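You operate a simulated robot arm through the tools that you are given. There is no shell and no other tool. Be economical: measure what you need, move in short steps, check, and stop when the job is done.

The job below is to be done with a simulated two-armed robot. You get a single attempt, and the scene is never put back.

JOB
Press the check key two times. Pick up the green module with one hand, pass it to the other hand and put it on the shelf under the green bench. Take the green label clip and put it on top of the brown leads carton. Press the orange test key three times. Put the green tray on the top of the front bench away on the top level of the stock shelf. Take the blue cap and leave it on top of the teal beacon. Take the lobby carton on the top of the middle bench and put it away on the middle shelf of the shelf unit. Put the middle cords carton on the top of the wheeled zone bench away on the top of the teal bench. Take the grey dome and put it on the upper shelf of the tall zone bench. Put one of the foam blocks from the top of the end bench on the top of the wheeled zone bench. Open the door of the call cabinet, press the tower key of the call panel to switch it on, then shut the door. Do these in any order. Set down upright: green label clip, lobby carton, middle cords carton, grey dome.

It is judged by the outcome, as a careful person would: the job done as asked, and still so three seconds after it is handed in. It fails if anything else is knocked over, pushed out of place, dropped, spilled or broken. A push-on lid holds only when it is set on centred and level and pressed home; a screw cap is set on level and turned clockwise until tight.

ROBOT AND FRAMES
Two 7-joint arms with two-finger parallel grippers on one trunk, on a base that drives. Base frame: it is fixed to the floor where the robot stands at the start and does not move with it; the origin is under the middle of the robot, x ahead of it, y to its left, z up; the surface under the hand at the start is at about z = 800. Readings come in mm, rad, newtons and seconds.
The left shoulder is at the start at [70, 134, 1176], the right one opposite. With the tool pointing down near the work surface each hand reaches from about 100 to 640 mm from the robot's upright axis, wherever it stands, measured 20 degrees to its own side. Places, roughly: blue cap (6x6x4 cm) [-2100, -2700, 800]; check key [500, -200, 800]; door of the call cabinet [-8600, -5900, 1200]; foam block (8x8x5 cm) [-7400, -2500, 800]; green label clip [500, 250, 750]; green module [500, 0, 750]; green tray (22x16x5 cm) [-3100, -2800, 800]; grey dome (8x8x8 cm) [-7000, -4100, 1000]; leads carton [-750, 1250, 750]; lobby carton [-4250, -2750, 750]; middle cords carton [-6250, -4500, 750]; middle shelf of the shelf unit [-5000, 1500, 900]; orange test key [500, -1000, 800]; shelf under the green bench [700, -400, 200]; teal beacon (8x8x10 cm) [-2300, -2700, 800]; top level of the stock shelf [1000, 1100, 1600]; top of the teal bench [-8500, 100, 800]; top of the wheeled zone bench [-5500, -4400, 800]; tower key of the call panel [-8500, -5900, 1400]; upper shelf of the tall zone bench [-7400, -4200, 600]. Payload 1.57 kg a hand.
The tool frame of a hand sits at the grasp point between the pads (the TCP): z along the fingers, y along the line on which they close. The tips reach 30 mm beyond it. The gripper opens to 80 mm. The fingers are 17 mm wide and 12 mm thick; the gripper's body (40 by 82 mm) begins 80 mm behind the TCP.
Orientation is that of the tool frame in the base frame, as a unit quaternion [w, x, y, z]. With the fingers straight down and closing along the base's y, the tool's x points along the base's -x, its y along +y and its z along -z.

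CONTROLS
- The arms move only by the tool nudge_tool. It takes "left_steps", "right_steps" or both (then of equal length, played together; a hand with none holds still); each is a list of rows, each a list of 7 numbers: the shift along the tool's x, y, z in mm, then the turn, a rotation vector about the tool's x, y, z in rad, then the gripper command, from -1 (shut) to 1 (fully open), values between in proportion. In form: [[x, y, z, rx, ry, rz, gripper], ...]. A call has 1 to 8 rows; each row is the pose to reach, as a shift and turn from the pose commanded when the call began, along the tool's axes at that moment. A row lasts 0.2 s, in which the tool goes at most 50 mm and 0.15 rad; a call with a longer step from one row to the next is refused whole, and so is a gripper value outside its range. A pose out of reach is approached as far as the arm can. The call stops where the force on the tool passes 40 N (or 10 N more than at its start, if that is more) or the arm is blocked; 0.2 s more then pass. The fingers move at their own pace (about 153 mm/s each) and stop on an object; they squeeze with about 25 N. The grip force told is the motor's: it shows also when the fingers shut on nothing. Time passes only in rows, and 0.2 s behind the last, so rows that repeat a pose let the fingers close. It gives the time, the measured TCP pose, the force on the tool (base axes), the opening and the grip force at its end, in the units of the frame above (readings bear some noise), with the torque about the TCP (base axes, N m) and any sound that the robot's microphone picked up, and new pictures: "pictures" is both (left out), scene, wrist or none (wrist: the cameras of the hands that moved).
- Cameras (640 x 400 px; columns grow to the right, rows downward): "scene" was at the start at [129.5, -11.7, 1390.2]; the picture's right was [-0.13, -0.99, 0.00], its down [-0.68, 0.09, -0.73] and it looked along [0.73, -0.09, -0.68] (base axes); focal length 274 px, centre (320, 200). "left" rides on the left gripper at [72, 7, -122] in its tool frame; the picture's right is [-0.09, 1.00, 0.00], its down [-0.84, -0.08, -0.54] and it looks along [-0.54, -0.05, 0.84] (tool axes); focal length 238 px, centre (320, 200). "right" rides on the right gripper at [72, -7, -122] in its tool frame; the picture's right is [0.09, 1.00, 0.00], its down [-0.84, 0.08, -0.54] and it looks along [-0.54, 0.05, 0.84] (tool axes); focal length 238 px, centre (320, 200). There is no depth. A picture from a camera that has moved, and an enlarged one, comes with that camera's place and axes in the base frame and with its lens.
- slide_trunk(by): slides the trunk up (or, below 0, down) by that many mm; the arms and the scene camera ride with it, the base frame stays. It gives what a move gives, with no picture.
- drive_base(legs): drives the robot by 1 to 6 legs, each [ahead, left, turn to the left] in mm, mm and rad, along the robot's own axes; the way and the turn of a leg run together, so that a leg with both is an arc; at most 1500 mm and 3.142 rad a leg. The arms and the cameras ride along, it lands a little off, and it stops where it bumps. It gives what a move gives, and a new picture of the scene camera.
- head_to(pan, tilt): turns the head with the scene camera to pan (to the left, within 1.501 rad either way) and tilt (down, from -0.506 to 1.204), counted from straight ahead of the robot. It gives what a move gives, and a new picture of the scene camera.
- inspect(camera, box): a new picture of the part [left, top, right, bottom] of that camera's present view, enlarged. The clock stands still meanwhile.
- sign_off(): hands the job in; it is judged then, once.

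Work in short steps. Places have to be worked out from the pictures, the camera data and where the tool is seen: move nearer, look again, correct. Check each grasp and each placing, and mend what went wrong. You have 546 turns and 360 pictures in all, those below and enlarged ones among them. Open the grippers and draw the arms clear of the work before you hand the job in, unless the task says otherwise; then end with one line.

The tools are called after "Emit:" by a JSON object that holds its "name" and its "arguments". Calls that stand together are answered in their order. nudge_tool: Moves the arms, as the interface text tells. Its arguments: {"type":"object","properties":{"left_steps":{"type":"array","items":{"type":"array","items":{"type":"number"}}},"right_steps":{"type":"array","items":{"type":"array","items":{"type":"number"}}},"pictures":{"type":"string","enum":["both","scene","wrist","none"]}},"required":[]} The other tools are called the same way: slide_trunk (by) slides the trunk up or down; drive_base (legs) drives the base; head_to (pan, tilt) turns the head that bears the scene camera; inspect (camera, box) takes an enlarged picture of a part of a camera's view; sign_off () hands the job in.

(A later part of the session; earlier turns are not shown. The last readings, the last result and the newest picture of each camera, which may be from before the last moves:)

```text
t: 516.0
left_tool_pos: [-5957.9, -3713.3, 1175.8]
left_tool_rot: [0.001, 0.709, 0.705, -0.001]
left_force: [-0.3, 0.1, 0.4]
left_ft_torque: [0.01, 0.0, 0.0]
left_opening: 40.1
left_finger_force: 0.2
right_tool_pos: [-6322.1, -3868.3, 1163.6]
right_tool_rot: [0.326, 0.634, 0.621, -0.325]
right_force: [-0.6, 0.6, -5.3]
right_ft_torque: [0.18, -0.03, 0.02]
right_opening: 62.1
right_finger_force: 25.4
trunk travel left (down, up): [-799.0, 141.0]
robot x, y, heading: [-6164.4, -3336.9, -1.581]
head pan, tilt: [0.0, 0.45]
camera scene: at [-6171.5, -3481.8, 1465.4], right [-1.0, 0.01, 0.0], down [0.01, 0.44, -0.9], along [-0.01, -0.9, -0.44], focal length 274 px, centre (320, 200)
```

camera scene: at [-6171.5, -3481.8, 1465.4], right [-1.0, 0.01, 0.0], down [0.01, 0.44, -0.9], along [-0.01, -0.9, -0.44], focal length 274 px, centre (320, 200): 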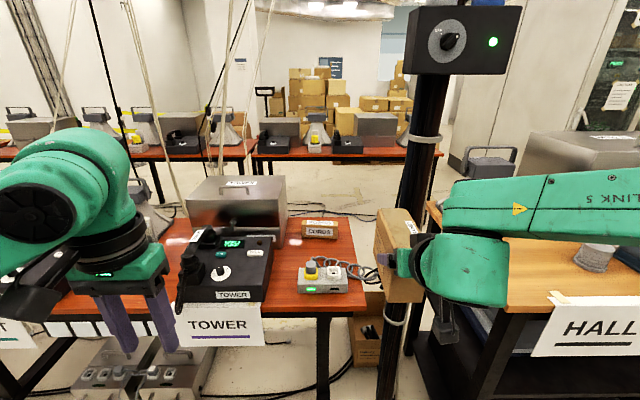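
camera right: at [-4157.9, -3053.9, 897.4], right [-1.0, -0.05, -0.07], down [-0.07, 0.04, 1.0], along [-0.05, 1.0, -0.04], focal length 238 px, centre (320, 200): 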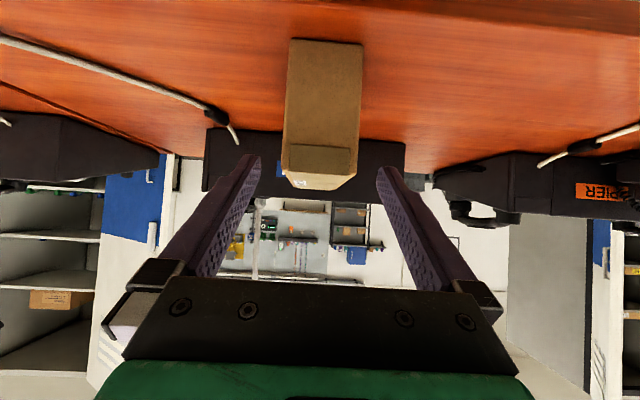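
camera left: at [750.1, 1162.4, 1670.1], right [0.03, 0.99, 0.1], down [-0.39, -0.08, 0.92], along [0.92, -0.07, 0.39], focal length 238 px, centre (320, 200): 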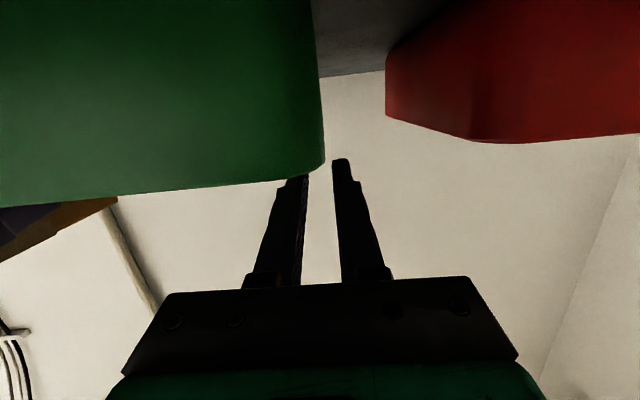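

Emit:
{"name": "inspect", "arguments": {"camera": "scene", "box": [160, 160, 400, 320]}}

```text
2.50 times, centred on (280, 240) of scene
camera zoom: at [-6171.5, -3481.8, 1465.4], right [-1.0, 0.01, 0.0], down [0.01, 0.44, -0.9], along [-0.01, -0.9, -0.44], focal length 684 px, centre (420, 100)
```

zoom: 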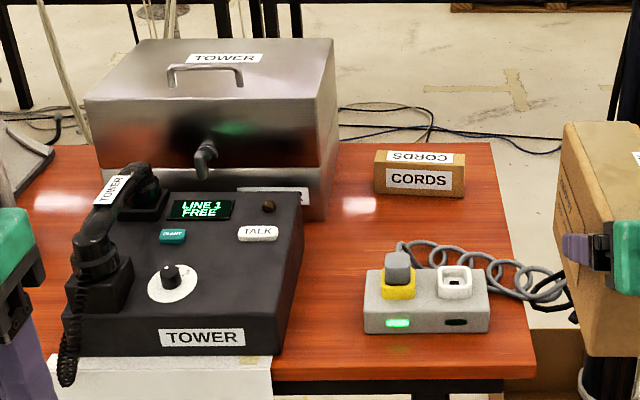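

The cords carton lies ~450 mm deep from this side - out of reach from here, it will have to be taken from the south side. I first carry the lobby carton on: turn west and explore the west end.

Emit:
{"name": "drive_base", "arguments": {"legs": [[0, 0, -1.57], [0, 150, 0], [1300, 0, 0]]}}

Emit:
{"name": "head_to", "arguments": {"pan": 0.0, "tilt": 0.3}}

```text
t: 527.4
left_tool_pos: [-7851.2, -3735.1, 1176.9]
left_tool_rot: [0.0, 1.0, 0.02, 0.0]
left_force: [0.1, -0.9, -0.3]
left_ft_torque: [-0.02, -0.01, -0.02]
left_opening: 40.4
left_finger_force: 0.1
right_tool_pos: [-8021.8, -3378.9, 1165.0]
right_tool_rot: [0.01, 0.888, 0.008, -0.461]
right_force: [-1.0, -0.4, -4.6]
right_ft_torque: [0.0, -0.17, 0.03]
right_opening: 62.2
right_finger_force: 25.2
trunk travel left (down, up): [-799.0, 141.0]
robot x, y, heading: [-7487.8, -3510.3, -3.113]
head pan, tilt: [0.0, 0.45]
camera scene: at [-7631.4, -3515.9, 1465.5], right [-0.03, 1.0, 0.0], down [0.44, 0.01, -0.9], along [-0.9, -0.03, -0.44], focal length 274 px, centre (320, 200)
```

scene: 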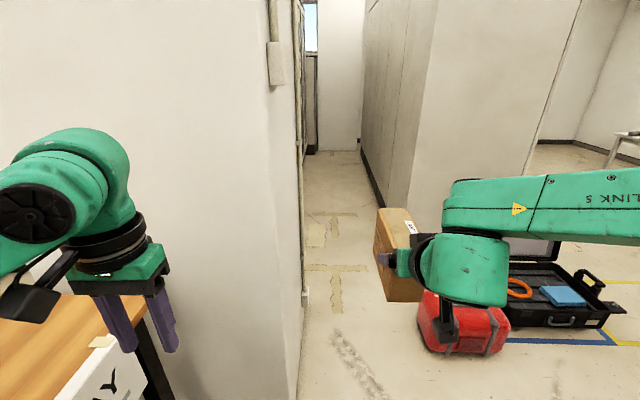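

```text
t: 528.1
left_tool_pos: [-7853.8, -3735.8, 1177.0]
left_tool_rot: [0.001, 1.0, 0.018, -0.001]
left_force: [-1.1, 0.2, 0.6]
left_ft_torque: [-0.01, -0.03, 0.02]
left_opening: 40.2
left_finger_force: 0.0
right_tool_pos: [-8021.8, -3376.9, 1163.7]
right_tool_rot: [0.01, 0.888, 0.009, -0.461]
right_force: [0.7, -0.1, -4.1]
right_ft_torque: [-0.01, -0.14, -0.01]
right_opening: 61.5
right_finger_force: 25.4
trunk travel left (down, up): [-799.0, 141.0]
robot x, y, heading: [-7489.4, -3510.2, -3.113]
head pan, tilt: [0.0, 0.3]
camera scene: at [-7633.5, -3516.0, 1479.3], right [-0.03, 1.0, 0.0], down [0.3, 0.01, -0.95], along [-0.95, -0.03, -0.3], focal length 274 px, centre (320, 200)
```

scene: 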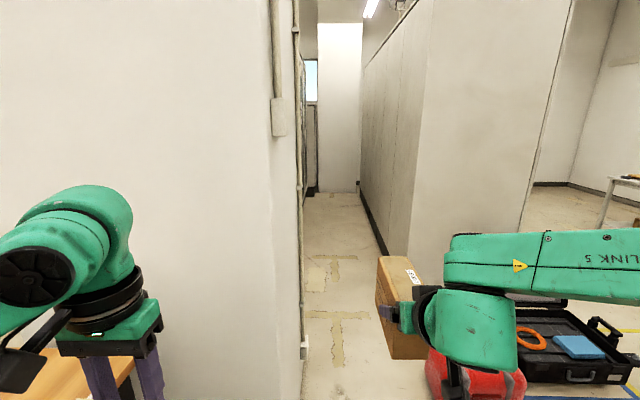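

Emit:
{"name": "head_to", "arguments": {"pan": -1.0, "tilt": 0.4}}

```text
t: 529.3
left_tool_pos: [-7852.2, -3735.1, 1175.7]
left_tool_rot: [0.0, 1.0, 0.019, 0.0]
left_force: [1.0, 0.3, 0.5]
left_ft_torque: [0.02, 0.01, 0.02]
left_opening: 39.6
left_finger_force: 0.0
right_tool_pos: [-8021.8, -3377.5, 1163.3]
right_tool_rot: [0.011, 0.888, 0.009, -0.46]
right_force: [0.7, -0.3, -4.5]
right_ft_torque: [0.02, -0.14, 0.0]
right_opening: 61.8
right_finger_force: 24.8
trunk travel left (down, up): [-799.0, 141.0]
robot x, y, heading: [-7485.7, -3511.0, -3.116]
head pan, tilt: [-1.0, 0.4]
camera scene: at [-7592.6, -3436.8, 1470.1], right [0.82, 0.57, 0.0], down [0.22, -0.32, -0.92], along [-0.52, 0.76, -0.39], focal length 274 px, centre (320, 200)
```

scene: 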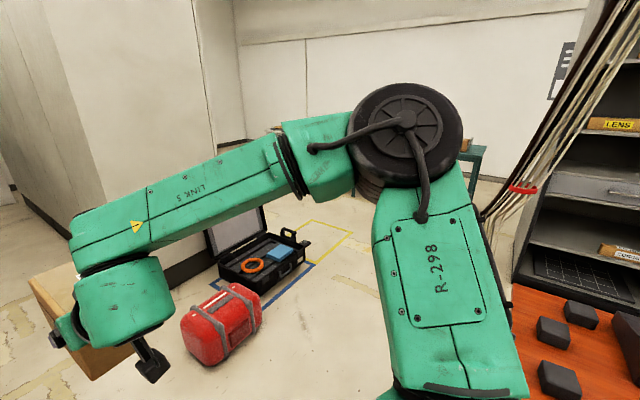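

End bench (with grey foam blocks) ends at x about -7450; a cable bundle hangs at (-7531, -2488). I pass west of it: go to x = -8100, turn north, up to y about -1650.

Emit:
{"name": "drive_base", "arguments": {"legs": [[610, 0, 0], [0, 0, -1.6], [1500, 0, 0], [350, 0, 0]]}}

Emit:
{"name": "head_to", "arguments": {"pan": -0.4, "tilt": 0.3}}

```text
t: 531.7
left_tool_pos: [-8239.7, -3743.2, 1177.4]
left_tool_rot: [0.006, 1.0, 0.007, 0.005]
left_force: [4.6, 0.1, -0.8]
left_ft_torque: [0.02, 0.58, -0.08]
left_opening: 40.1
left_finger_force: 0.1
right_tool_pos: [-8414.6, -3383.8, 1162.1]
right_tool_rot: [0.007, 0.888, 0.005, -0.459]
right_force: [-0.6, -0.9, -4.8]
right_ft_torque: [-0.01, -0.16, 0.03]
right_opening: 62.1
right_finger_force: 24.8
trunk travel left (down, up): [-799.0, 141.0]
robot x, y, heading: [-7874.0, -3520.2, -3.125]
head pan, tilt: [-1.0, 0.4]
stopped in leg 1: the force on the tool passed its limit at 176 N (the readings are from after the stop); the commanded pose is now the measured one
camera scene: at [-7983.1, -3446.3, 1470.3], right [0.83, 0.56, 0.0], down [0.22, -0.32, -0.92], along [-0.52, 0.76, -0.39], focal length 274 px, centre (320, 200)
```

scene: 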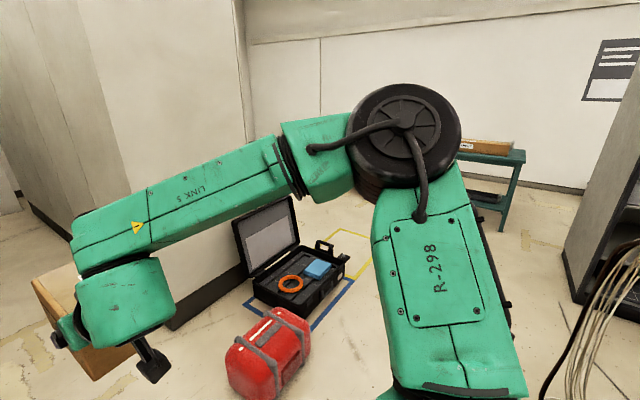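

```text
t: 532.7
left_tool_pos: [-8238.7, -3743.7, 1176.4]
left_tool_rot: [0.005, 1.0, 0.008, 0.005]
left_force: [5.4, 0.5, 0.1]
left_ft_torque: [-0.05, 0.58, -0.1]
left_opening: 40.3
left_finger_force: 0.0
right_tool_pos: [-8414.0, -3383.4, 1162.7]
right_tool_rot: [0.008, 0.888, 0.005, -0.46]
right_force: [-0.5, -0.5, -4.2]
right_ft_torque: [0.0, -0.17, 0.01]
right_opening: 62.0
right_finger_force: 25.2
trunk travel left (down, up): [-799.0, 141.0]
robot x, y, heading: [-7877.2, -3520.2, -3.118]
head pan, tilt: [-0.4, 0.3]
camera scene: at [-8017.8, -3488.6, 1479.6], right [0.37, 0.93, 0.0], down [0.27, -0.11, -0.96], along [-0.89, 0.35, -0.3], focal length 274 px, centre (320, 200)
```

scene: 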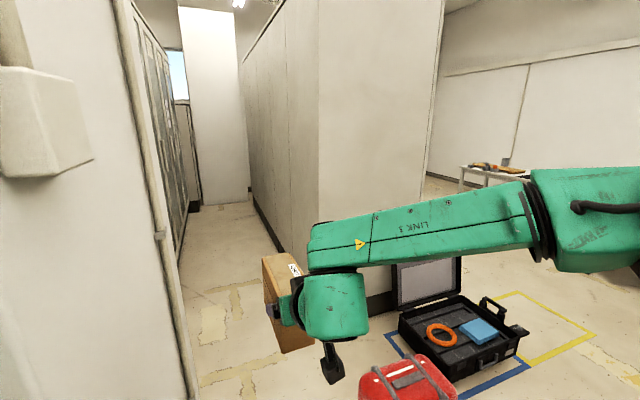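

The left hand touched the wall corner on the left (carton unaffected). I back off, turn north here, then shift west.

Emit:
{"name": "drive_base", "arguments": {"legs": [[-100, 0, 0], [0, 0, -1.59], [250, 0, 0], [0, 230, 0]]}}

Emit:
{"name": "head_to", "arguments": {"pan": -0.2, "tilt": 0.35}}

```text
t: 540.5
left_tool_pos: [-8224.1, -2904.3, 1176.8]
left_tool_rot: [0.008, 0.709, -0.705, -0.001]
left_force: [0.7, -0.6, -0.6]
left_ft_torque: [0.02, 0.03, 0.0]
left_opening: 39.8
left_finger_force: 0.2
right_tool_pos: [-7862.0, -2733.1, 1161.7]
right_tool_rot: [0.321, -0.628, 0.628, 0.33]
right_force: [-0.3, -0.5, -3.4]
right_ft_torque: [-0.18, 0.02, 0.02]
right_opening: 61.8
right_finger_force: 24.6
trunk travel left (down, up): [-799.0, 141.0]
robot x, y, heading: [-8006.0, -3272.3, 1.587]
head pan, tilt: [-0.4, 0.3]
camera scene: at [-7972.3, -3131.9, 1479.3], right [0.93, -0.38, 0.0], down [-0.11, -0.27, -0.95], along [0.36, 0.88, -0.3], focal length 274 px, centre (320, 200)
```

scene: 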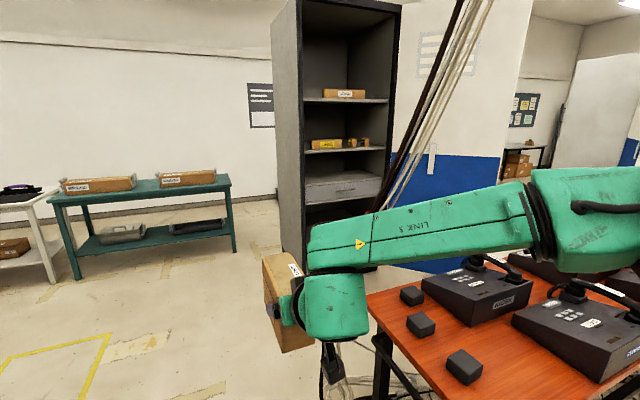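

```text
t: 541.2
left_tool_pos: [-8225.9, -2904.0, 1176.0]
left_tool_rot: [0.007, 0.709, -0.705, -0.001]
left_force: [-0.1, -0.6, 0.5]
left_ft_torque: [0.0, -0.02, -0.01]
left_opening: 40.1
left_finger_force: 0.0
right_tool_pos: [-7865.3, -2733.4, 1161.2]
right_tool_rot: [-0.321, 0.629, -0.628, -0.328]
right_force: [0.4, -0.2, -4.5]
right_ft_torque: [-0.19, -0.01, -0.05]
right_opening: 61.9
right_finger_force: 25.3
trunk travel left (down, up): [-799.0, 141.0]
robot x, y, heading: [-8006.9, -3267.7, 1.59]
head pan, tilt: [-0.201, 0.351]
camera scene: at [-7993.9, -3126.9, 1474.7], right [0.98, -0.19, 0.0], down [-0.06, -0.34, -0.94], along [0.17, 0.92, -0.34], focal length 274 px, centre (320, 200)
```

scene: 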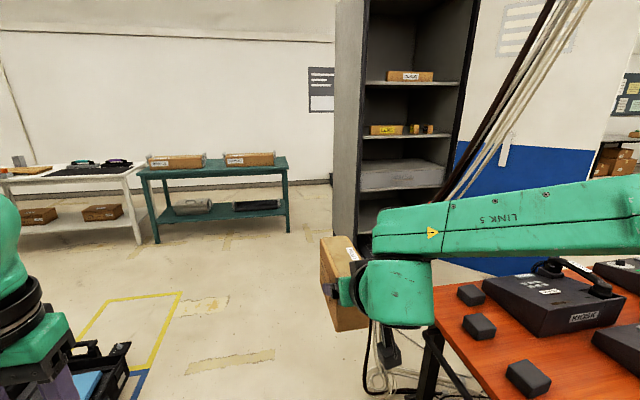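

Clear view: teal bench (with two cartons) to the north-west, foam blocks at the end bench's west end. I shift 190 mm west and go north.

Emit:
{"name": "drive_base", "arguments": {"legs": [[0, 190, -0.015], [1500, 0, 0], [100, 0, 0]]}}

Emit:
{"name": "head_to", "arguments": {"pan": -1.1, "tilt": 0.3}}

```text
t: 550.6
left_tool_pos: [-8433.8, -1286.0, 1178.4]
left_tool_rot: [0.006, 0.712, -0.702, -0.002]
left_force: [0.0, -0.2, 0.4]
left_ft_torque: [0.03, -0.01, -0.01]
left_opening: 39.9
left_finger_force: 0.0
right_tool_pos: [-8075.0, -1112.4, 1163.4]
right_tool_rot: [-0.32, 0.631, -0.625, -0.33]
right_force: [-0.4, 0.2, -4.7]
right_ft_torque: [-0.17, 0.0, 0.0]
right_opening: 61.8
right_finger_force: 25.2
trunk travel left (down, up): [-799.0, 141.0]
robot x, y, heading: [-8209.3, -1647.8, 1.6]
head pan, tilt: [-0.201, 0.351]
camera scene: at [-8199.7, -1507.3, 1475.1], right [0.98, -0.18, 0.0], down [-0.06, -0.34, -0.94], along [0.17, 0.93, -0.34], focal length 274 px, centre (320, 200)
```

scene: 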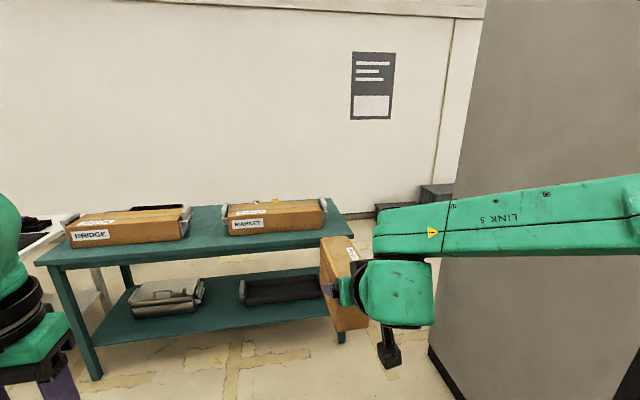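

```text
t: 551.8
left_tool_pos: [-8434.3, -1283.3, 1175.5]
left_tool_rot: [0.008, 0.712, -0.702, 0.0]
left_force: [0.2, 0.3, 0.0]
left_ft_torque: [0.04, -0.04, 0.01]
left_opening: 39.9
left_finger_force: 0.1
right_tool_pos: [-8074.2, -1109.5, 1162.2]
right_tool_rot: [-0.32, 0.631, -0.625, -0.33]
right_force: [1.0, -0.4, -4.5]
right_ft_torque: [-0.19, 0.03, 0.0]
right_opening: 61.7
right_finger_force: 24.7
trunk travel left (down, up): [-799.0, 141.0]
robot x, y, heading: [-8213.0, -1644.6, 1.597]
head pan, tilt: [-1.1, 0.3]
camera scene: at [-8134.1, -1551.0, 1479.4], right [0.48, -0.88, 0.0], down [-0.26, -0.14, -0.96], along [0.84, 0.45, -0.3], focal length 274 px, centre (320, 200)
```

scene: 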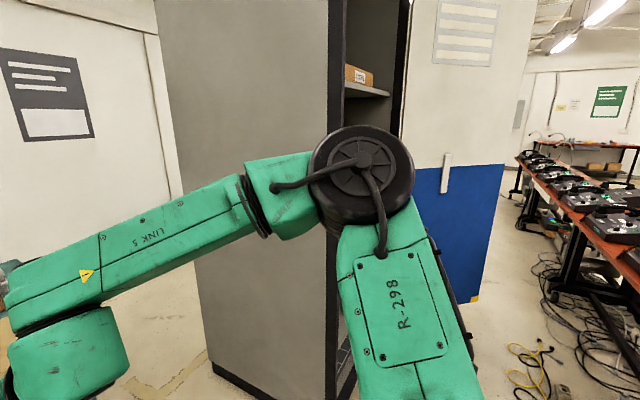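

An open blue door narrows the southern corridor. I look at the gap between the teal bench and the cabinet to the north-east.

Emit:
{"name": "head_to", "arguments": {"pan": -0.55, "tilt": 0.45}}

```text
t: 552.8
left_tool_pos: [-8435.4, -1282.2, 1175.7]
left_tool_rot: [0.007, 0.712, -0.702, 0.0]
left_force: [0.1, -0.1, -0.3]
left_ft_torque: [0.0, -0.02, 0.0]
left_opening: 40.1
left_finger_force: 0.0
right_tool_pos: [-8074.2, -1108.6, 1161.8]
right_tool_rot: [-0.32, 0.631, -0.625, -0.331]
right_force: [0.2, 0.7, -4.5]
right_ft_torque: [-0.17, -0.02, 0.0]
right_opening: 62.0
right_finger_force: 25.1
trunk travel left (down, up): [-799.0, 141.0]
robot x, y, heading: [-8210.5, -1646.0, 1.595]
head pan, tilt: [-0.55, 0.45]
camera scene: at [-8169.9, -1515.4, 1465.5], right [0.86, -0.5, 0.0], down [-0.22, -0.38, -0.9], along [0.45, 0.78, -0.44], focal length 274 px, centre (320, 200)
```

scene: 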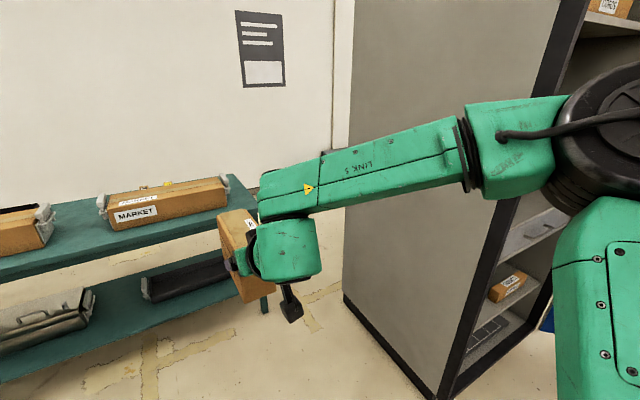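

The gap is only ~530 mm, too narrow. I take the known way round: back through the aisle to the east, north, then west along the open north corridor.

Emit:
{"name": "drive_base", "arguments": {"legs": [[-1500, 0, -0.025], [-120, 0, 0], [0, -200, 0], [-270, 0, 0], [0, -1500, 0], [0, -1500, 0]]}}

```text
t: 578.0
left_tool_pos: [-5179.9, -3129.7, 1175.2]
left_tool_rot: [-0.007, -0.707, 0.708, 0.001]
left_force: [0.8, -0.3, 0.7]
left_ft_torque: [0.0, -0.01, -0.02]
left_opening: 40.1
left_finger_force: 0.0
right_tool_pos: [-4817.8, -2961.8, 1162.8]
right_tool_rot: [0.321, -0.627, 0.629, 0.328]
right_force: [0.5, -1.0, -4.9]
right_ft_torque: [-0.22, -0.04, 0.01]
right_opening: 62.0
right_finger_force: 25.4
trunk travel left (down, up): [-799.0, 141.0]
robot x, y, heading: [-4959.0, -3497.7, 1.576]
head pan, tilt: [-0.55, 0.45]
camera scene: at [-4920.3, -3366.9, 1465.5], right [0.86, -0.52, 0.0], down [-0.22, -0.37, -0.9], along [0.47, 0.77, -0.44], focal length 274 px, centre (320, 200)
```

scene: 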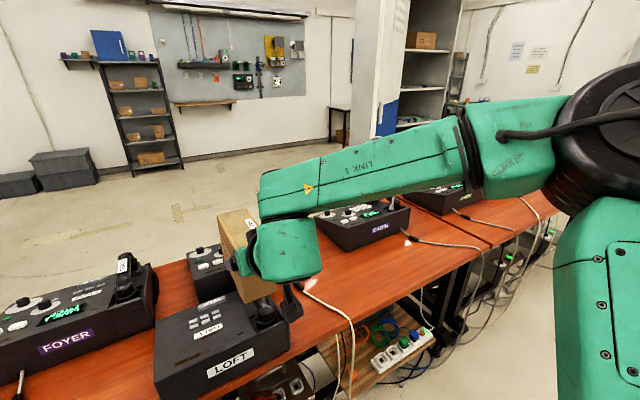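

Emit:
{"name": "drive_base", "arguments": {"legs": [[-60, -1500, 0], [0, -1500, 0], [0, -1460, 0], [1500, 0, 0], [1500, 0, 0], [780, 0, 0]]}}

```text
refused: leg 1 is longer than a leg can be; nothing moved
```

Emit:
{"name": "drive_base", "arguments": {"legs": [[-60, -1490, 0], [0, -1500, 0], [0, -1460, 0], [1500, 0, 0], [1500, 0, 0], [780, 0, 0]]}}

```text
t: 617.1
left_tool_pos: [-833.6, 649.6, 1176.6]
left_tool_rot: [0.008, 0.711, -0.703, -0.001]
left_force: [-0.1, -0.1, 0.0]
left_ft_torque: [-0.02, 0.01, 0.01]
left_opening: 40.1
left_finger_force: 0.1
right_tool_pos: [-471.3, 822.0, 1161.7]
right_tool_rot: [-0.32, 0.631, -0.625, -0.33]
right_force: [-1.3, -0.8, -5.5]
right_ft_torque: [-0.18, -0.01, 0.02]
right_opening: 61.8
right_finger_force: 24.4
trunk travel left (down, up): [-799.0, 141.0]
robot x, y, heading: [-612.3, 288.9, 1.594]
head pan, tilt: [-0.55, 0.45]
camera scene: at [-568.1, 416.5, 1465.6], right [0.86, -0.5, 0.0], down [-0.22, -0.38, -0.9], along [0.45, 0.78, -0.44], focal length 274 px, centre (320, 200)
```

scene: 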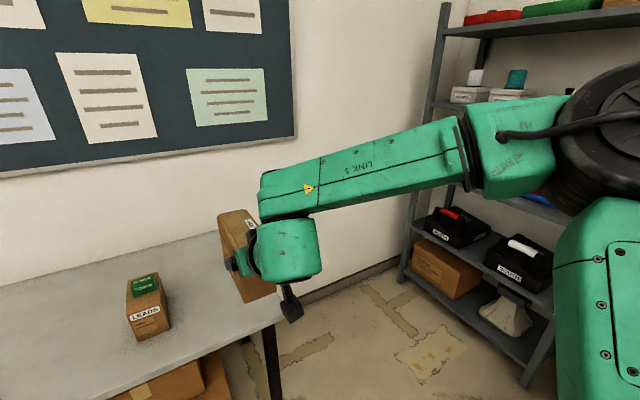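

Emit:
{"name": "head_to", "arguments": {"pan": 1.3, "tilt": 0.3}}

```text
t: 618.9
left_tool_pos: [-832.2, 651.0, 1175.8]
left_tool_rot: [0.008, 0.712, -0.702, 0.0]
left_force: [0.5, -0.7, -0.8]
left_ft_torque: [0.01, 0.03, 0.0]
left_opening: 40.1
left_finger_force: 0.1
right_tool_pos: [-471.7, 824.1, 1161.7]
right_tool_rot: [-0.319, 0.632, -0.625, -0.33]
right_force: [-1.2, 0.3, -3.7]
right_ft_torque: [-0.14, -0.02, 0.02]
right_opening: 62.0
right_finger_force: 25.3
trunk travel left (down, up): [-799.0, 141.0]
robot x, y, heading: [-610.1, 287.4, 1.588]
head pan, tilt: [1.3, 0.3]
camera scene: at [-704.9, 361.3, 1479.4], right [0.25, 0.97, 0.0], down [0.29, -0.07, -0.96], along [-0.93, 0.24, -0.3], focal length 274 px, centre (320, 200)
```

scene: 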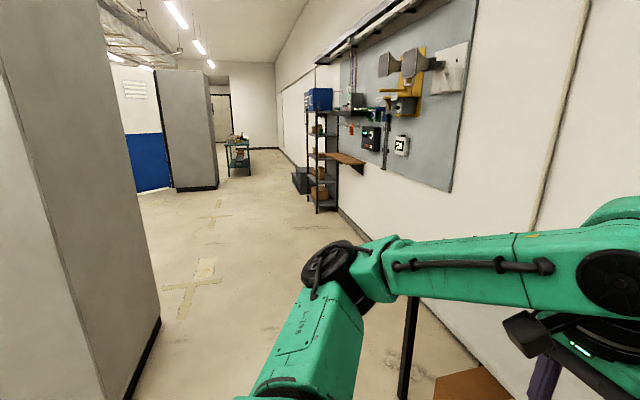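

Corridor is clear. I strafe west to the shelf unit.

Emit:
{"name": "drive_base", "arguments": {"legs": [[0, 1490, -0.018], [0, 1500, 0], [0, 1350, 0]]}}

Emit:
{"name": "head_to", "arguments": {"pan": 0.0, "tilt": 0.45}}

```text
t: 639.9
left_tool_pos: [-5192.4, 623.6, 1176.5]
left_tool_rot: [-0.009, -0.693, 0.72, 0.0]
left_force: [0.5, 0.5, 0.5]
left_ft_torque: [-0.02, -0.03, 0.0]
left_opening: 40.0
left_finger_force: 0.0
right_tool_pos: [-4821.6, 778.8, 1161.0]
right_tool_rot: [0.327, -0.615, 0.641, 0.321]
right_force: [0.2, 0.3, -4.4]
right_ft_torque: [-0.17, 0.05, -0.02]
right_opening: 62.0
right_finger_force: 24.9
trunk travel left (down, up): [-799.0, 141.0]
robot x, y, heading: [-4990.5, 253.3, 1.542]
head pan, tilt: [1.3, 0.3]
camera scene: at [-5078.2, 328.5, 1479.5], right [0.29, 0.96, 0.0], down [0.28, -0.09, -0.96], along [-0.91, 0.28, -0.3], focal length 274 px, centre (320, 200)
```

scene: 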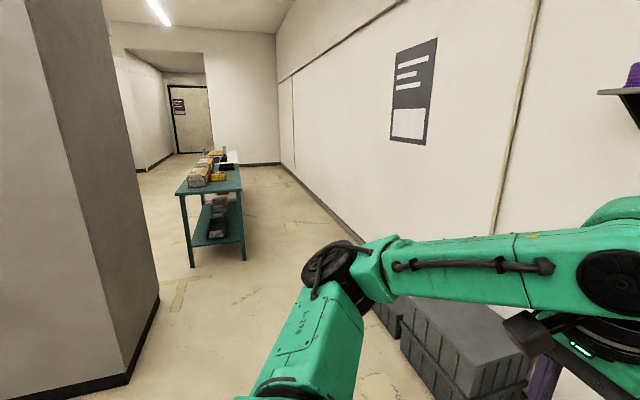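

```text
t: 641.3
left_tool_pos: [-5191.3, 624.1, 1175.7]
left_tool_rot: [-0.008, -0.694, 0.72, 0.001]
left_force: [0.0, 0.5, -0.5]
left_ft_torque: [0.01, -0.01, 0.01]
left_opening: 40.0
left_finger_force: 0.1
right_tool_pos: [-4822.7, 779.3, 1161.4]
right_tool_rot: [0.328, -0.615, 0.641, 0.322]
right_force: [0.7, 0.8, -4.2]
right_ft_torque: [-0.18, 0.04, 0.02]
right_opening: 62.0
right_finger_force: 25.1
trunk travel left (down, up): [-799.0, 141.0]
robot x, y, heading: [-4985.8, 247.9, 1.541]
head pan, tilt: [0.0, 0.45]
camera scene: at [-4987.1, 392.8, 1465.4], right [1.0, -0.03, 0.0], down [-0.01, -0.44, -0.9], along [0.02, 0.9, -0.44], focal length 274 px, centre (320, 200)
```

scene: 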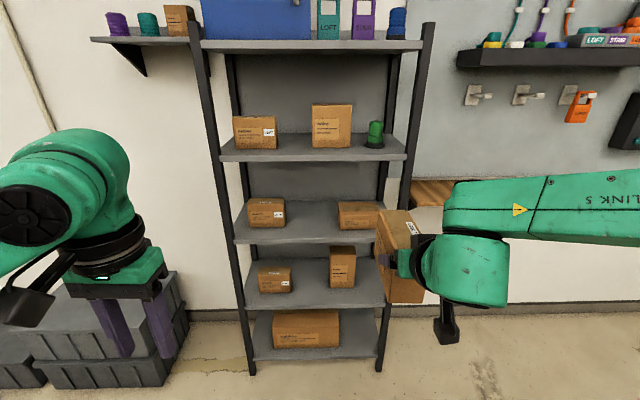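

Shelf unit: front y 1314, middle shelf surface about z 850, free gap x -5111..-4881. I align laterally, lower the trunk, and approach part way.

Emit:
{"name": "drive_base", "arguments": {"legs": [[0, 175, 0.03]]}}

Emit:
{"name": "slide_trunk", "arguments": {"by": -215}}

Emit:
{"name": "drive_base", "arguments": {"legs": [[400, 0, 0]]}}

```text
t: 642.8
left_tool_pos: [-5372.7, 619.4, 1176.9]
left_tool_rot: [-0.009, -0.705, 0.71, 0.002]
left_force: [1.1, -1.0, 0.6]
left_ft_torque: [0.03, -0.03, 0.01]
left_opening: 40.1
left_finger_force: 0.1
right_tool_pos: [-5010.5, 785.6, 1161.5]
right_tool_rot: [0.322, -0.624, 0.632, 0.327]
right_force: [0.4, 0.5, -5.3]
right_ft_torque: [-0.14, -0.01, 0.01]
right_opening: 61.8
right_finger_force: 25.6
trunk travel left (down, up): [-799.0, 141.0]
robot x, y, heading: [-5162.1, 252.8, 1.575]
head pan, tilt: [0.0, 0.45]
camera scene: at [-5160.8, 395.0, 1465.4], right [1.0, 0.0, 0.0], down [0.0, -0.44, -0.9], along [0.0, 0.9, -0.44], focal length 274 px, centre (320, 200)
```

scene: 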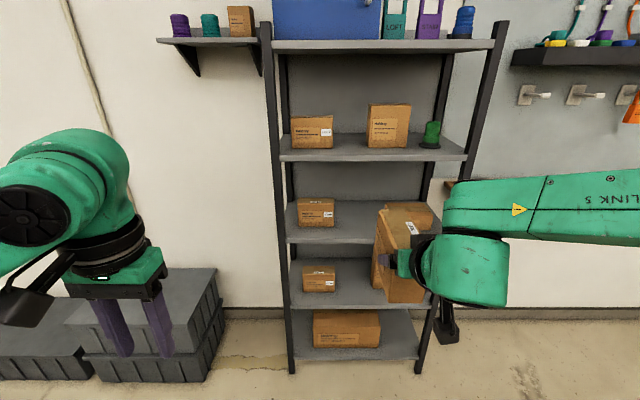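

```text
t: 645.1
left_tool_pos: [-5375.7, 619.2, 961.6]
left_tool_rot: [-0.008, -0.705, 0.709, 0.0]
left_force: [0.7, -0.5, -0.3]
left_ft_torque: [-0.01, -0.01, 0.03]
left_opening: 40.0
left_finger_force: 0.1
right_tool_pos: [-5012.3, 786.3, 947.4]
right_tool_rot: [0.322, -0.625, 0.631, 0.327]
right_force: [-0.1, -0.4, -3.3]
right_ft_torque: [-0.19, -0.01, 0.01]
right_opening: 61.7
right_finger_force: 25.0
trunk travel left (down, up): [-584.0, 356.0]
robot x, y, heading: [-5160.9, 252.9, 1.572]
head pan, tilt: [0.0, 0.45]
```

```text
t: 647.6
left_tool_pos: [-5379.7, 1020.7, 960.2]
left_tool_rot: [-0.007, -0.706, 0.709, 0.0]
left_force: [0.3, -0.2, 0.2]
left_ft_torque: [-0.01, 0.02, 0.0]
left_opening: 39.8
left_finger_force: 0.0
right_tool_pos: [-5017.3, 1189.3, 946.9]
right_tool_rot: [0.322, -0.627, 0.63, 0.327]
right_force: [-0.5, -1.1, -4.6]
right_ft_torque: [-0.17, -0.02, -0.02]
right_opening: 61.9
right_finger_force: 25.0
trunk travel left (down, up): [-584.0, 356.0]
robot x, y, heading: [-5163.8, 656.8, 1.576]
head pan, tilt: [0.0, 0.45]
camera scene: at [-5167.6, 797.5, 1250.5], right [1.0, 0.01, 0.0], down [0.0, -0.44, -0.9], along [-0.01, 0.9, -0.44], focal length 274 px, centre (320, 200)
```

scene: 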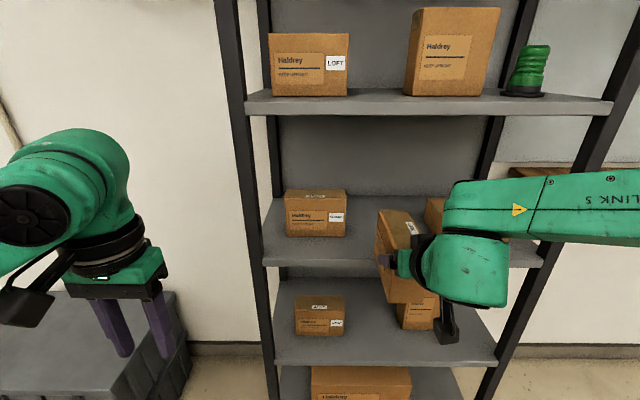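

Our carton is 26 mm above the shelf level. I shift 20 mm right and drive in 195 mm.

Emit:
{"name": "drive_base", "arguments": {"legs": [[0, -20, 0], [195, 0, 0]]}}

Emit:
{"name": "inspect", "arguments": {"camera": "scene", "box": [240, 120, 520, 340]}}

```text
t: 649.6
left_tool_pos: [-5361.5, 1213.2, 961.3]
left_tool_rot: [-0.007, -0.706, 0.708, 0.0]
left_force: [0.2, -0.3, 0.1]
left_ft_torque: [0.01, -0.02, -0.02]
left_opening: 40.1
left_finger_force: 0.0
right_tool_pos: [-4997.9, 1380.2, 945.7]
right_tool_rot: [0.321, -0.627, 0.629, 0.327]
right_force: [0.4, 0.5, -5.1]
right_ft_torque: [-0.17, 0.03, 0.08]
right_opening: 61.8
right_finger_force: 24.3
trunk travel left (down, up): [-584.0, 356.0]
robot x, y, heading: [-5148.5, 849.1, 1.581]
head pan, tilt: [0.0, 0.45]
camera scene: at [-5149.0, 989.4, 1250.5], right [1.0, 0.01, 0.0], down [0.0, -0.44, -0.9], along [-0.01, 0.9, -0.44], focal length 274 px, centre (320, 200)
```

scene: 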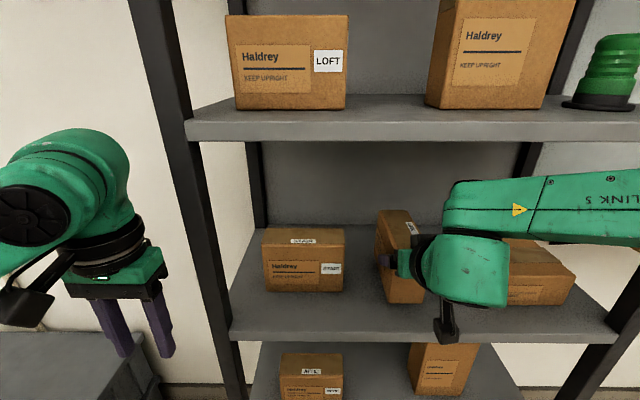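

```text
1.82 times, centred on (380, 230) of scene
camera zoom: at [-5149.0, 989.4, 1250.5], right [1.0, 0.01, 0.0], down [0.0, -0.44, -0.9], along [-0.01, 0.9, -0.44], focal length 497 px, centre (211, 146)
```

zoom: 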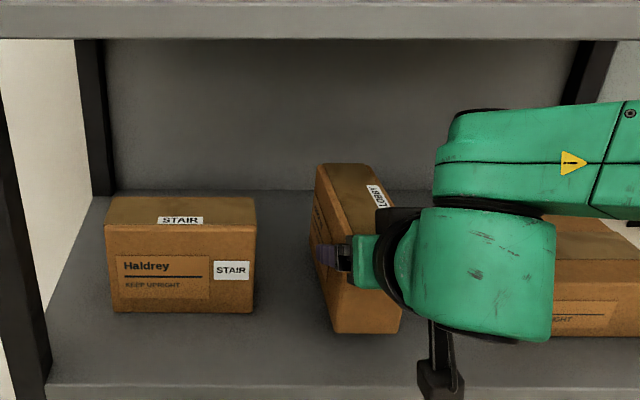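

Good position in the gap. I lower it onto the shelf.

Emit:
{"name": "nudge_tool", "arguments": {"right_steps": [[8, 0, 5.5, 0, 0, 0, -1], [15, 0, 10.5, 0, 0, 0, -1], [19, 0, 13.4, 0, 0, 0, -1], [22, 0, 15.5, 0, 0, 0, -1], [24.5, 0, 17.2, 0, 0, 0, -1]], "pictures": "none"}}

```text
t: 650.8
left_tool_pos: [-5361.8, 1208.8, 963.1]
left_tool_rot: [-0.006, -0.706, 0.708, 0.002]
left_force: [0.7, -0.1, 0.4]
left_ft_torque: [0.03, -0.01, -0.02]
left_opening: 40.0
left_finger_force: 0.0
right_tool_pos: [-5000.8, 1377.8, 921.1]
right_tool_rot: [0.324, -0.627, 0.627, 0.33]
right_force: [2.9, 1.5, 26.9]
right_ft_torque: [0.05, -0.25, 0.46]
right_opening: 62.2
right_finger_force: 24.9
trunk travel left (down, up): [-584.0, 356.0]
robot x, y, heading: [-5152.1, 846.4, 1.581]
head pan, tilt: [0.0, 0.45]
```

Seated. I ease off, open, and withdraw along the finger direction.

Emit:
{"name": "nudge_tool", "arguments": {"right_steps": [[-2, 0, -1, 0, 0, 0, -1], [-2, 0, -1, 0, 0, 0, 0.8], [-2, 0, -1, 0, 0, 0, 0.8], [-2, 0, -35, 0, 0, 0, 0.8], [-2, 0, -75, 0, 0, 0, 0.8], [-2, 0, -115, 0, 0, 0, 0.8]], "pictures": "none"}}

Emit:
{"name": "drive_base", "arguments": {"legs": [[-300, 0, 0]]}}

```text
t: 652.2
left_tool_pos: [-5361.7, 1210.0, 962.0]
left_tool_rot: [-0.007, -0.707, 0.708, 0.0]
left_force: [-0.6, 0.2, 0.0]
left_ft_torque: [0.01, 0.01, 0.02]
left_opening: 40.1
left_finger_force: 0.1
right_tool_pos: [-4996.4, 1287.3, 987.9]
right_tool_rot: [0.322, -0.626, 0.63, 0.328]
right_force: [0.1, 0.1, 0.4]
right_ft_torque: [-0.02, 0.01, 0.02]
right_opening: 72.1
right_finger_force: 0.0
trunk travel left (down, up): [-584.0, 356.0]
robot x, y, heading: [-5146.3, 848.6, 1.581]
head pan, tilt: [0.0, 0.45]
```

```text
t: 654.2
left_tool_pos: [-5359.2, 908.8, 962.1]
left_tool_rot: [-0.007, -0.707, 0.707, 0.0]
left_force: [-1.1, -0.4, -0.1]
left_ft_torque: [0.01, -0.01, -0.01]
left_opening: 40.2
left_finger_force: 0.1
right_tool_pos: [-4994.4, 985.8, 987.8]
right_tool_rot: [0.322, -0.626, 0.631, 0.327]
right_force: [0.3, 0.6, 0.0]
right_ft_torque: [0.01, -0.03, 0.03]
right_opening: 71.8
right_finger_force: 0.1
trunk travel left (down, up): [-584.0, 356.0]
robot x, y, heading: [-5142.9, 542.5, 1.582]
head pan, tilt: [0.0, 0.45]
camera scene: at [-5146.7, 685.7, 1250.6], right [1.0, 0.01, 0.0], down [0.0, -0.44, -0.9], along [-0.01, 0.9, -0.44], focal length 274 px, centre (320, 200)
```

scene: 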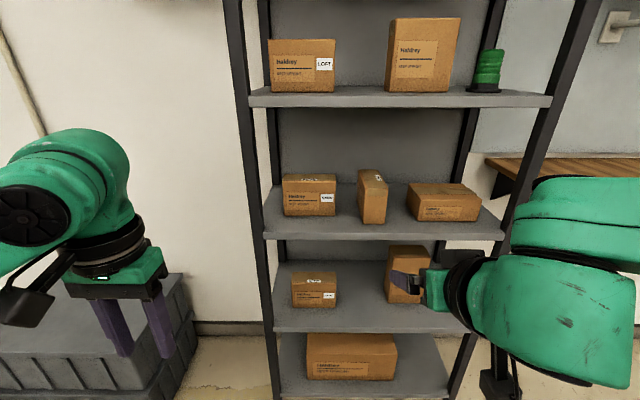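

The lobby carton stands upright on the middle shelf. I square the right hand up again and head back east; next is the southern aisle (call cabinet, then cords carton).

Emit:
{"name": "nudge_tool", "arguments": {"right_steps": [[0, 0, 0, 0, 0.14, 0, 0], [0, 0, 0, 0, 0.28, 0, 0], [0, 0, 0, 0, 0.42, 0, 0], [0, 0, 0, 0, 0.56, 0, 0], [0, 0, 0, 0, 0.7, 0, 0], [0, 0, 0, 0, 0.84, 0, 0], [0, 0, 0, 0, 0.96, 0, 0], [0, 0, 0, 0, 0.96, 0, 0]], "pictures": "none"}}

Emit:
{"name": "slide_trunk", "arguments": {"by": 140}}

Emit:
{"name": "drive_base", "arguments": {"legs": [[-270, 0, -0.01], [0, -1500, 0], [0, -1500, 0], [0, -1500, 0], [0, 0, -1.57]]}}

```text
t: 656.0
left_tool_pos: [-5359.0, 909.3, 961.6]
left_tool_rot: [-0.007, -0.707, 0.707, 0.002]
left_force: [-0.3, -0.2, 0.0]
left_ft_torque: [-0.01, -0.02, 0.02]
left_opening: 39.9
left_finger_force: 0.0
right_tool_pos: [-4994.3, 984.2, 987.4]
right_tool_rot: [-0.005, -0.707, 0.708, 0.0]
right_force: [-0.3, -0.3, 0.1]
right_ft_torque: [0.0, 0.0, 0.02]
right_opening: 40.1
right_finger_force: 0.2
trunk travel left (down, up): [-584.0, 356.0]
robot x, y, heading: [-5142.8, 544.4, 1.575]
head pan, tilt: [0.0, 0.45]
```

```text
t: 657.7
left_tool_pos: [-5358.1, 909.9, 1101.0]
left_tool_rot: [-0.007, -0.707, 0.708, 0.0]
left_force: [0.5, -1.0, 0.1]
left_ft_torque: [0.0, 0.0, 0.0]
left_opening: 40.1
left_finger_force: 0.1
right_tool_pos: [-4994.0, 985.4, 1128.0]
right_tool_rot: [-0.005, -0.706, 0.708, 0.001]
right_force: [0.4, -0.1, -0.2]
right_ft_torque: [0.02, -0.02, -0.04]
right_opening: 40.0
right_finger_force: 0.0
trunk travel left (down, up): [-724.0, 216.0]
robot x, y, heading: [-5143.8, 545.7, 1.579]
head pan, tilt: [0.0, 0.45]
```

```text
t: 684.5
left_tool_pos: [-259.0, 290.2, 1102.3]
left_tool_rot: [-0.005, 0.039, 0.999, 0.006]
left_force: [-0.3, 0.5, -0.2]
left_ft_torque: [0.02, -0.02, 0.01]
left_opening: 39.9
left_finger_force: 0.0
right_tool_pos: [-210.2, -79.0, 1127.0]
right_tool_rot: [-0.004, 0.039, 0.999, 0.004]
right_force: [0.0, -0.2, -0.1]
right_ft_torque: [0.0, 0.0, -0.01]
right_opening: 40.0
right_finger_force: 0.1
trunk travel left (down, up): [-724.0, 216.0]
robot x, y, heading: [-641.5, 100.0, -0.069]
head pan, tilt: [0.0, 0.45]
camera scene: at [-500.4, 91.3, 1390.6], right [-0.07, -1.0, 0.0], down [-0.43, 0.03, -0.9], along [0.9, -0.06, -0.44], focal length 274 px, centre (320, 200)
```

scene: 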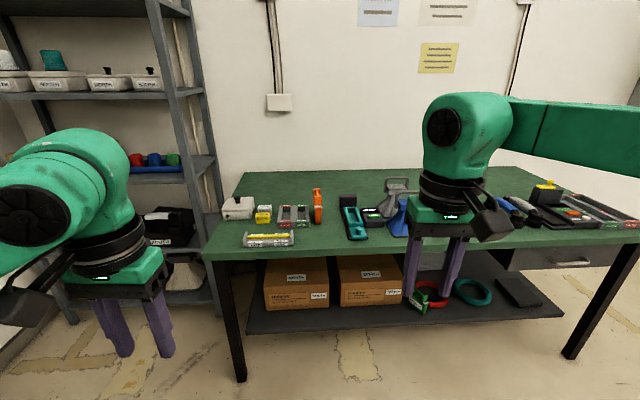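

Emit:
{"name": "drive_base", "arguments": {"legs": [[0, 0, -1.5], [1500, 0, 0], [1500, 0, 0], [750, 0, 0]]}}

Emit:
{"name": "head_to", "arguments": {"pan": -0.6, "tilt": 0.4}}

```text
t: 706.4
left_tool_pos: [-274.5, -4005.0, 1102.1]
left_tool_rot: [0.0, 0.689, 0.725, 0.007]
left_force: [0.4, 0.4, 0.7]
left_ft_torque: [0.01, -0.02, 0.01]
left_opening: 39.9
left_finger_force: 0.1
right_tool_pos: [-634.8, -4100.7, 1127.4]
right_tool_rot: [0.001, 0.69, 0.724, 0.005]
right_force: [-0.2, -0.2, -0.3]
right_ft_torque: [-0.01, 0.0, 0.02]
right_opening: 40.1
right_finger_force: 0.0
trunk travel left (down, up): [-724.0, 216.0]
robot x, y, heading: [-511.1, -3650.2, -1.51]
head pan, tilt: [0.0, 0.45]
camera scene: at [-504.1, -3795.5, 1390.6], right [-1.0, -0.06, 0.0], down [-0.03, 0.43, -0.9], along [0.05, -0.9, -0.43], focal length 274 px, centre (320, 200)
```

scene: 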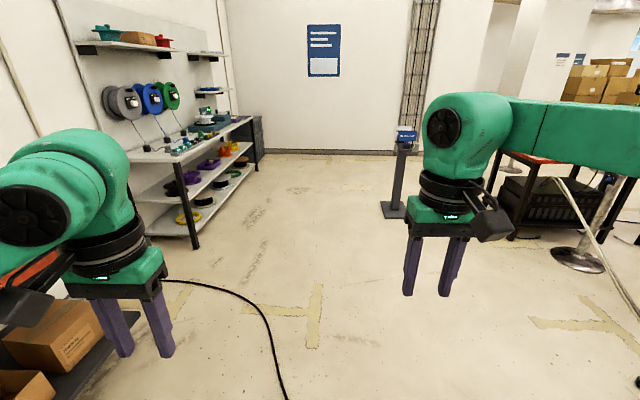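

```text
t: 707.4
left_tool_pos: [-273.5, -4007.9, 1100.9]
left_tool_rot: [0.0, 0.689, 0.724, 0.007]
left_force: [-0.2, 0.2, -0.4]
left_ft_torque: [0.0, -0.02, 0.0]
left_opening: 40.1
left_finger_force: 0.1
right_tool_pos: [-634.4, -4101.5, 1127.7]
right_tool_rot: [0.001, 0.69, 0.724, 0.005]
right_force: [0.5, 0.2, 0.2]
right_ft_torque: [-0.01, 0.02, -0.02]
right_opening: 40.0
right_finger_force: 0.0
trunk travel left (down, up): [-724.0, 216.0]
robot x, y, heading: [-512.4, -3654.5, -1.514]
head pan, tilt: [-0.6, 0.4]
camera scene: at [-557.1, -3783.6, 1395.2], right [-0.86, 0.51, 0.0], down [0.2, 0.33, -0.92], along [-0.47, -0.79, -0.39], focal length 274 px, centre (320, 200)
```

scene: 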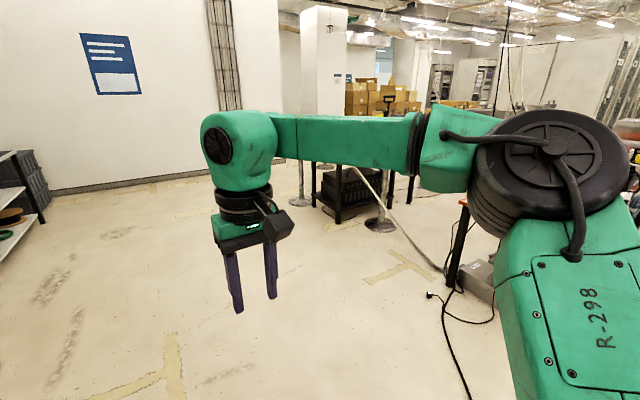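

A floor cable must be crossed to get south. I drive diagonally toward the mouth of the southern aisle and look.

Emit:
{"name": "drive_base", "arguments": {"legs": [[750, -440, -0.06], [750, -440, 0], [0, 0, -1.0]]}}

Emit:
{"name": "head_to", "arguments": {"pan": -0.4, "tilt": 0.3}}

```text
t: 718.9
left_tool_pos: [-1598.1, -5540.9, 1101.2]
left_tool_rot: [0.004, 0.964, 0.264, 0.006]
left_force: [0.3, 0.6, -0.2]
left_ft_torque: [0.02, -0.03, 0.01]
left_opening: 39.9
left_finger_force: 0.1
right_tool_pos: [-1851.2, -5266.9, 1129.2]
right_tool_rot: [0.003, 0.964, 0.264, 0.005]
right_force: [-1.0, 0.6, -0.5]
right_ft_torque: [-0.05, -0.01, 0.01]
right_opening: 39.8
right_finger_force: 0.0
trunk travel left (down, up): [-724.0, 216.0]
robot x, y, heading: [-1395.8, -5166.7, -2.596]
head pan, tilt: [-0.6, 0.4]
camera scene: at [-1534.4, -5190.3, 1395.2], right [0.05, 1.0, 0.0], down [0.39, -0.02, -0.92], along [-0.92, 0.05, -0.39], focal length 274 px, centre (320, 200)
```

scene: 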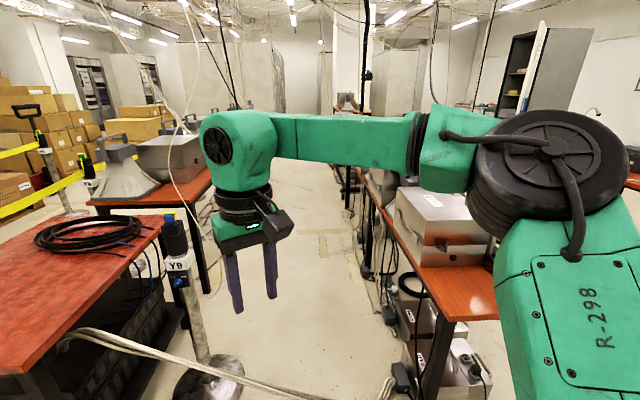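

```text
t: 719.6
left_tool_pos: [-1598.0, -5540.8, 1101.2]
left_tool_rot: [0.003, 0.964, 0.265, 0.006]
left_force: [0.1, -0.2, -0.6]
left_ft_torque: [0.03, -0.02, 0.0]
left_opening: 40.1
left_finger_force: 0.0
right_tool_pos: [-1851.1, -5266.7, 1127.5]
right_tool_rot: [0.003, 0.964, 0.265, 0.005]
right_force: [1.1, 0.0, -0.4]
right_ft_torque: [-0.03, -0.01, -0.02]
right_opening: 40.2
right_finger_force: 0.2
trunk travel left (down, up): [-724.0, 216.0]
robot x, y, heading: [-1395.7, -5167.8, -2.594]
head pan, tilt: [-0.4, 0.3]
camera scene: at [-1534.5, -5208.6, 1404.5], right [-0.14, 0.99, 0.0], down [0.29, 0.04, -0.96], along [-0.95, -0.14, -0.3], focal length 274 px, centre (320, 200)
```

scene: 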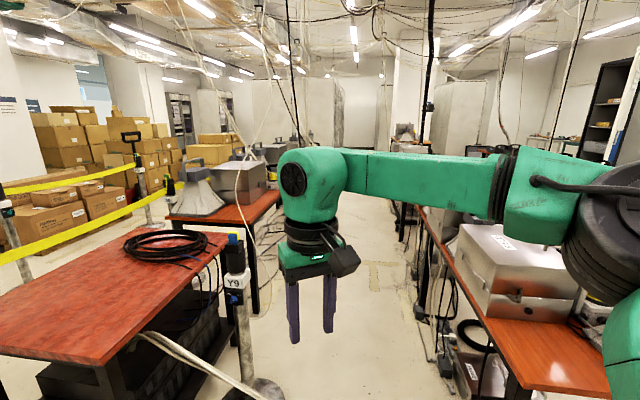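

I crossed the cable without trouble. The southern aisle is about 1 m wide; I raise the trunk so the elbows clear the boxes, face west, and drive in.

Emit:
{"name": "slide_trunk", "arguments": {"by": 200}}

Emit:
{"name": "drive_base", "arguments": {"legs": [[0, 0, -0.548], [1400, 0, 0], [0, 60, 0], [1000, 0, 0]]}}

Emit:
{"name": "head_to", "arguments": {"pan": 0.0, "tilt": 0.4}}

```text
t: 721.8
left_tool_pos: [-1598.9, -5539.4, 1301.5]
left_tool_rot: [0.004, 0.964, 0.264, 0.006]
left_force: [-0.2, -0.3, -0.3]
left_ft_torque: [0.0, -0.02, 0.0]
left_opening: 39.8
left_finger_force: 0.1
right_tool_pos: [-1851.1, -5266.2, 1326.7]
right_tool_rot: [0.004, 0.964, 0.265, 0.005]
right_force: [0.5, -0.4, 0.9]
right_ft_torque: [0.01, 0.0, 0.01]
right_opening: 40.0
right_finger_force: 0.1
trunk travel left (down, up): [-924.0, 16.0]
robot x, y, heading: [-1395.7, -5168.0, -2.595]
head pan, tilt: [-0.4, 0.3]
```

```text
t: 735.7
left_tool_pos: [-4188.6, -5426.9, 1301.1]
left_tool_rot: [0.006, 1.0, -0.002, 0.004]
left_force: [0.5, 0.2, -0.5]
left_ft_torque: [0.0, -0.02, 0.02]
left_opening: 40.1
left_finger_force: 0.0
right_tool_pos: [-4264.6, -5060.9, 1328.1]
right_tool_rot: [0.005, 1.0, -0.001, 0.003]
right_force: [-0.5, -0.4, 0.6]
right_ft_torque: [0.02, 0.04, -0.02]
right_opening: 39.9
right_finger_force: 0.1
trunk travel left (down, up): [-924.0, 16.0]
robot x, y, heading: [-3824.5, -5205.2, -3.134]
head pan, tilt: [-0.4, 0.3]
camera scene: at [-3962.3, -5175.3, 1604.6], right [0.38, 0.92, 0.0], down [0.27, -0.11, -0.96], along [-0.88, 0.37, -0.29], focal length 274 px, centre (320, 200)
```

scene: 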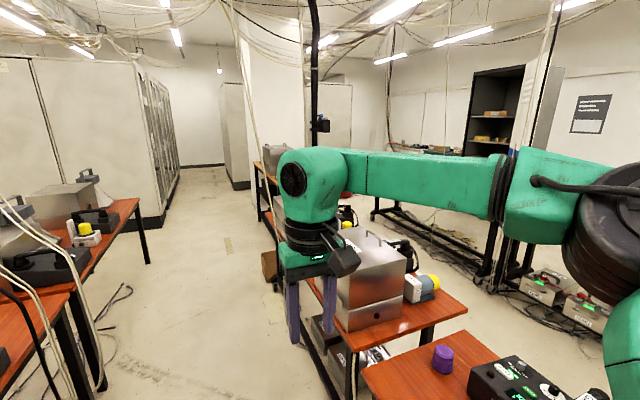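

```text
t: 736.6
left_tool_pos: [-4189.9, -5426.5, 1300.5]
left_tool_rot: [0.005, 1.0, -0.002, 0.005]
left_force: [-1.0, 0.8, -0.9]
left_ft_torque: [-0.01, -0.01, -0.02]
left_opening: 40.0
left_finger_force: 0.1
right_tool_pos: [-4265.6, -5061.6, 1326.8]
right_tool_rot: [0.004, 1.0, -0.001, 0.004]
right_force: [0.2, 0.1, -0.3]
right_ft_torque: [-0.02, 0.01, 0.04]
right_opening: 39.9
right_finger_force: 0.1
trunk travel left (down, up): [-924.0, 16.0]
robot x, y, heading: [-3824.6, -5207.2, -3.13]
head pan, tilt: [0.0, 0.4]
camera scene: at [-3970.5, -5211.6, 1595.2], right [-0.01, 1.0, 0.0], down [0.39, 0.0, -0.92], along [-0.92, -0.01, -0.39], focal length 274 px, centre (320, 200)
```

scene: 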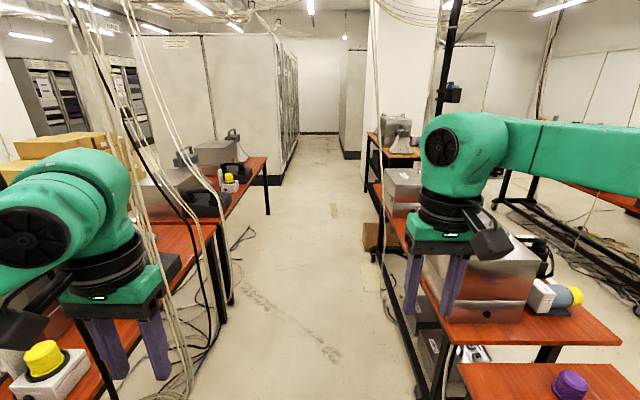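

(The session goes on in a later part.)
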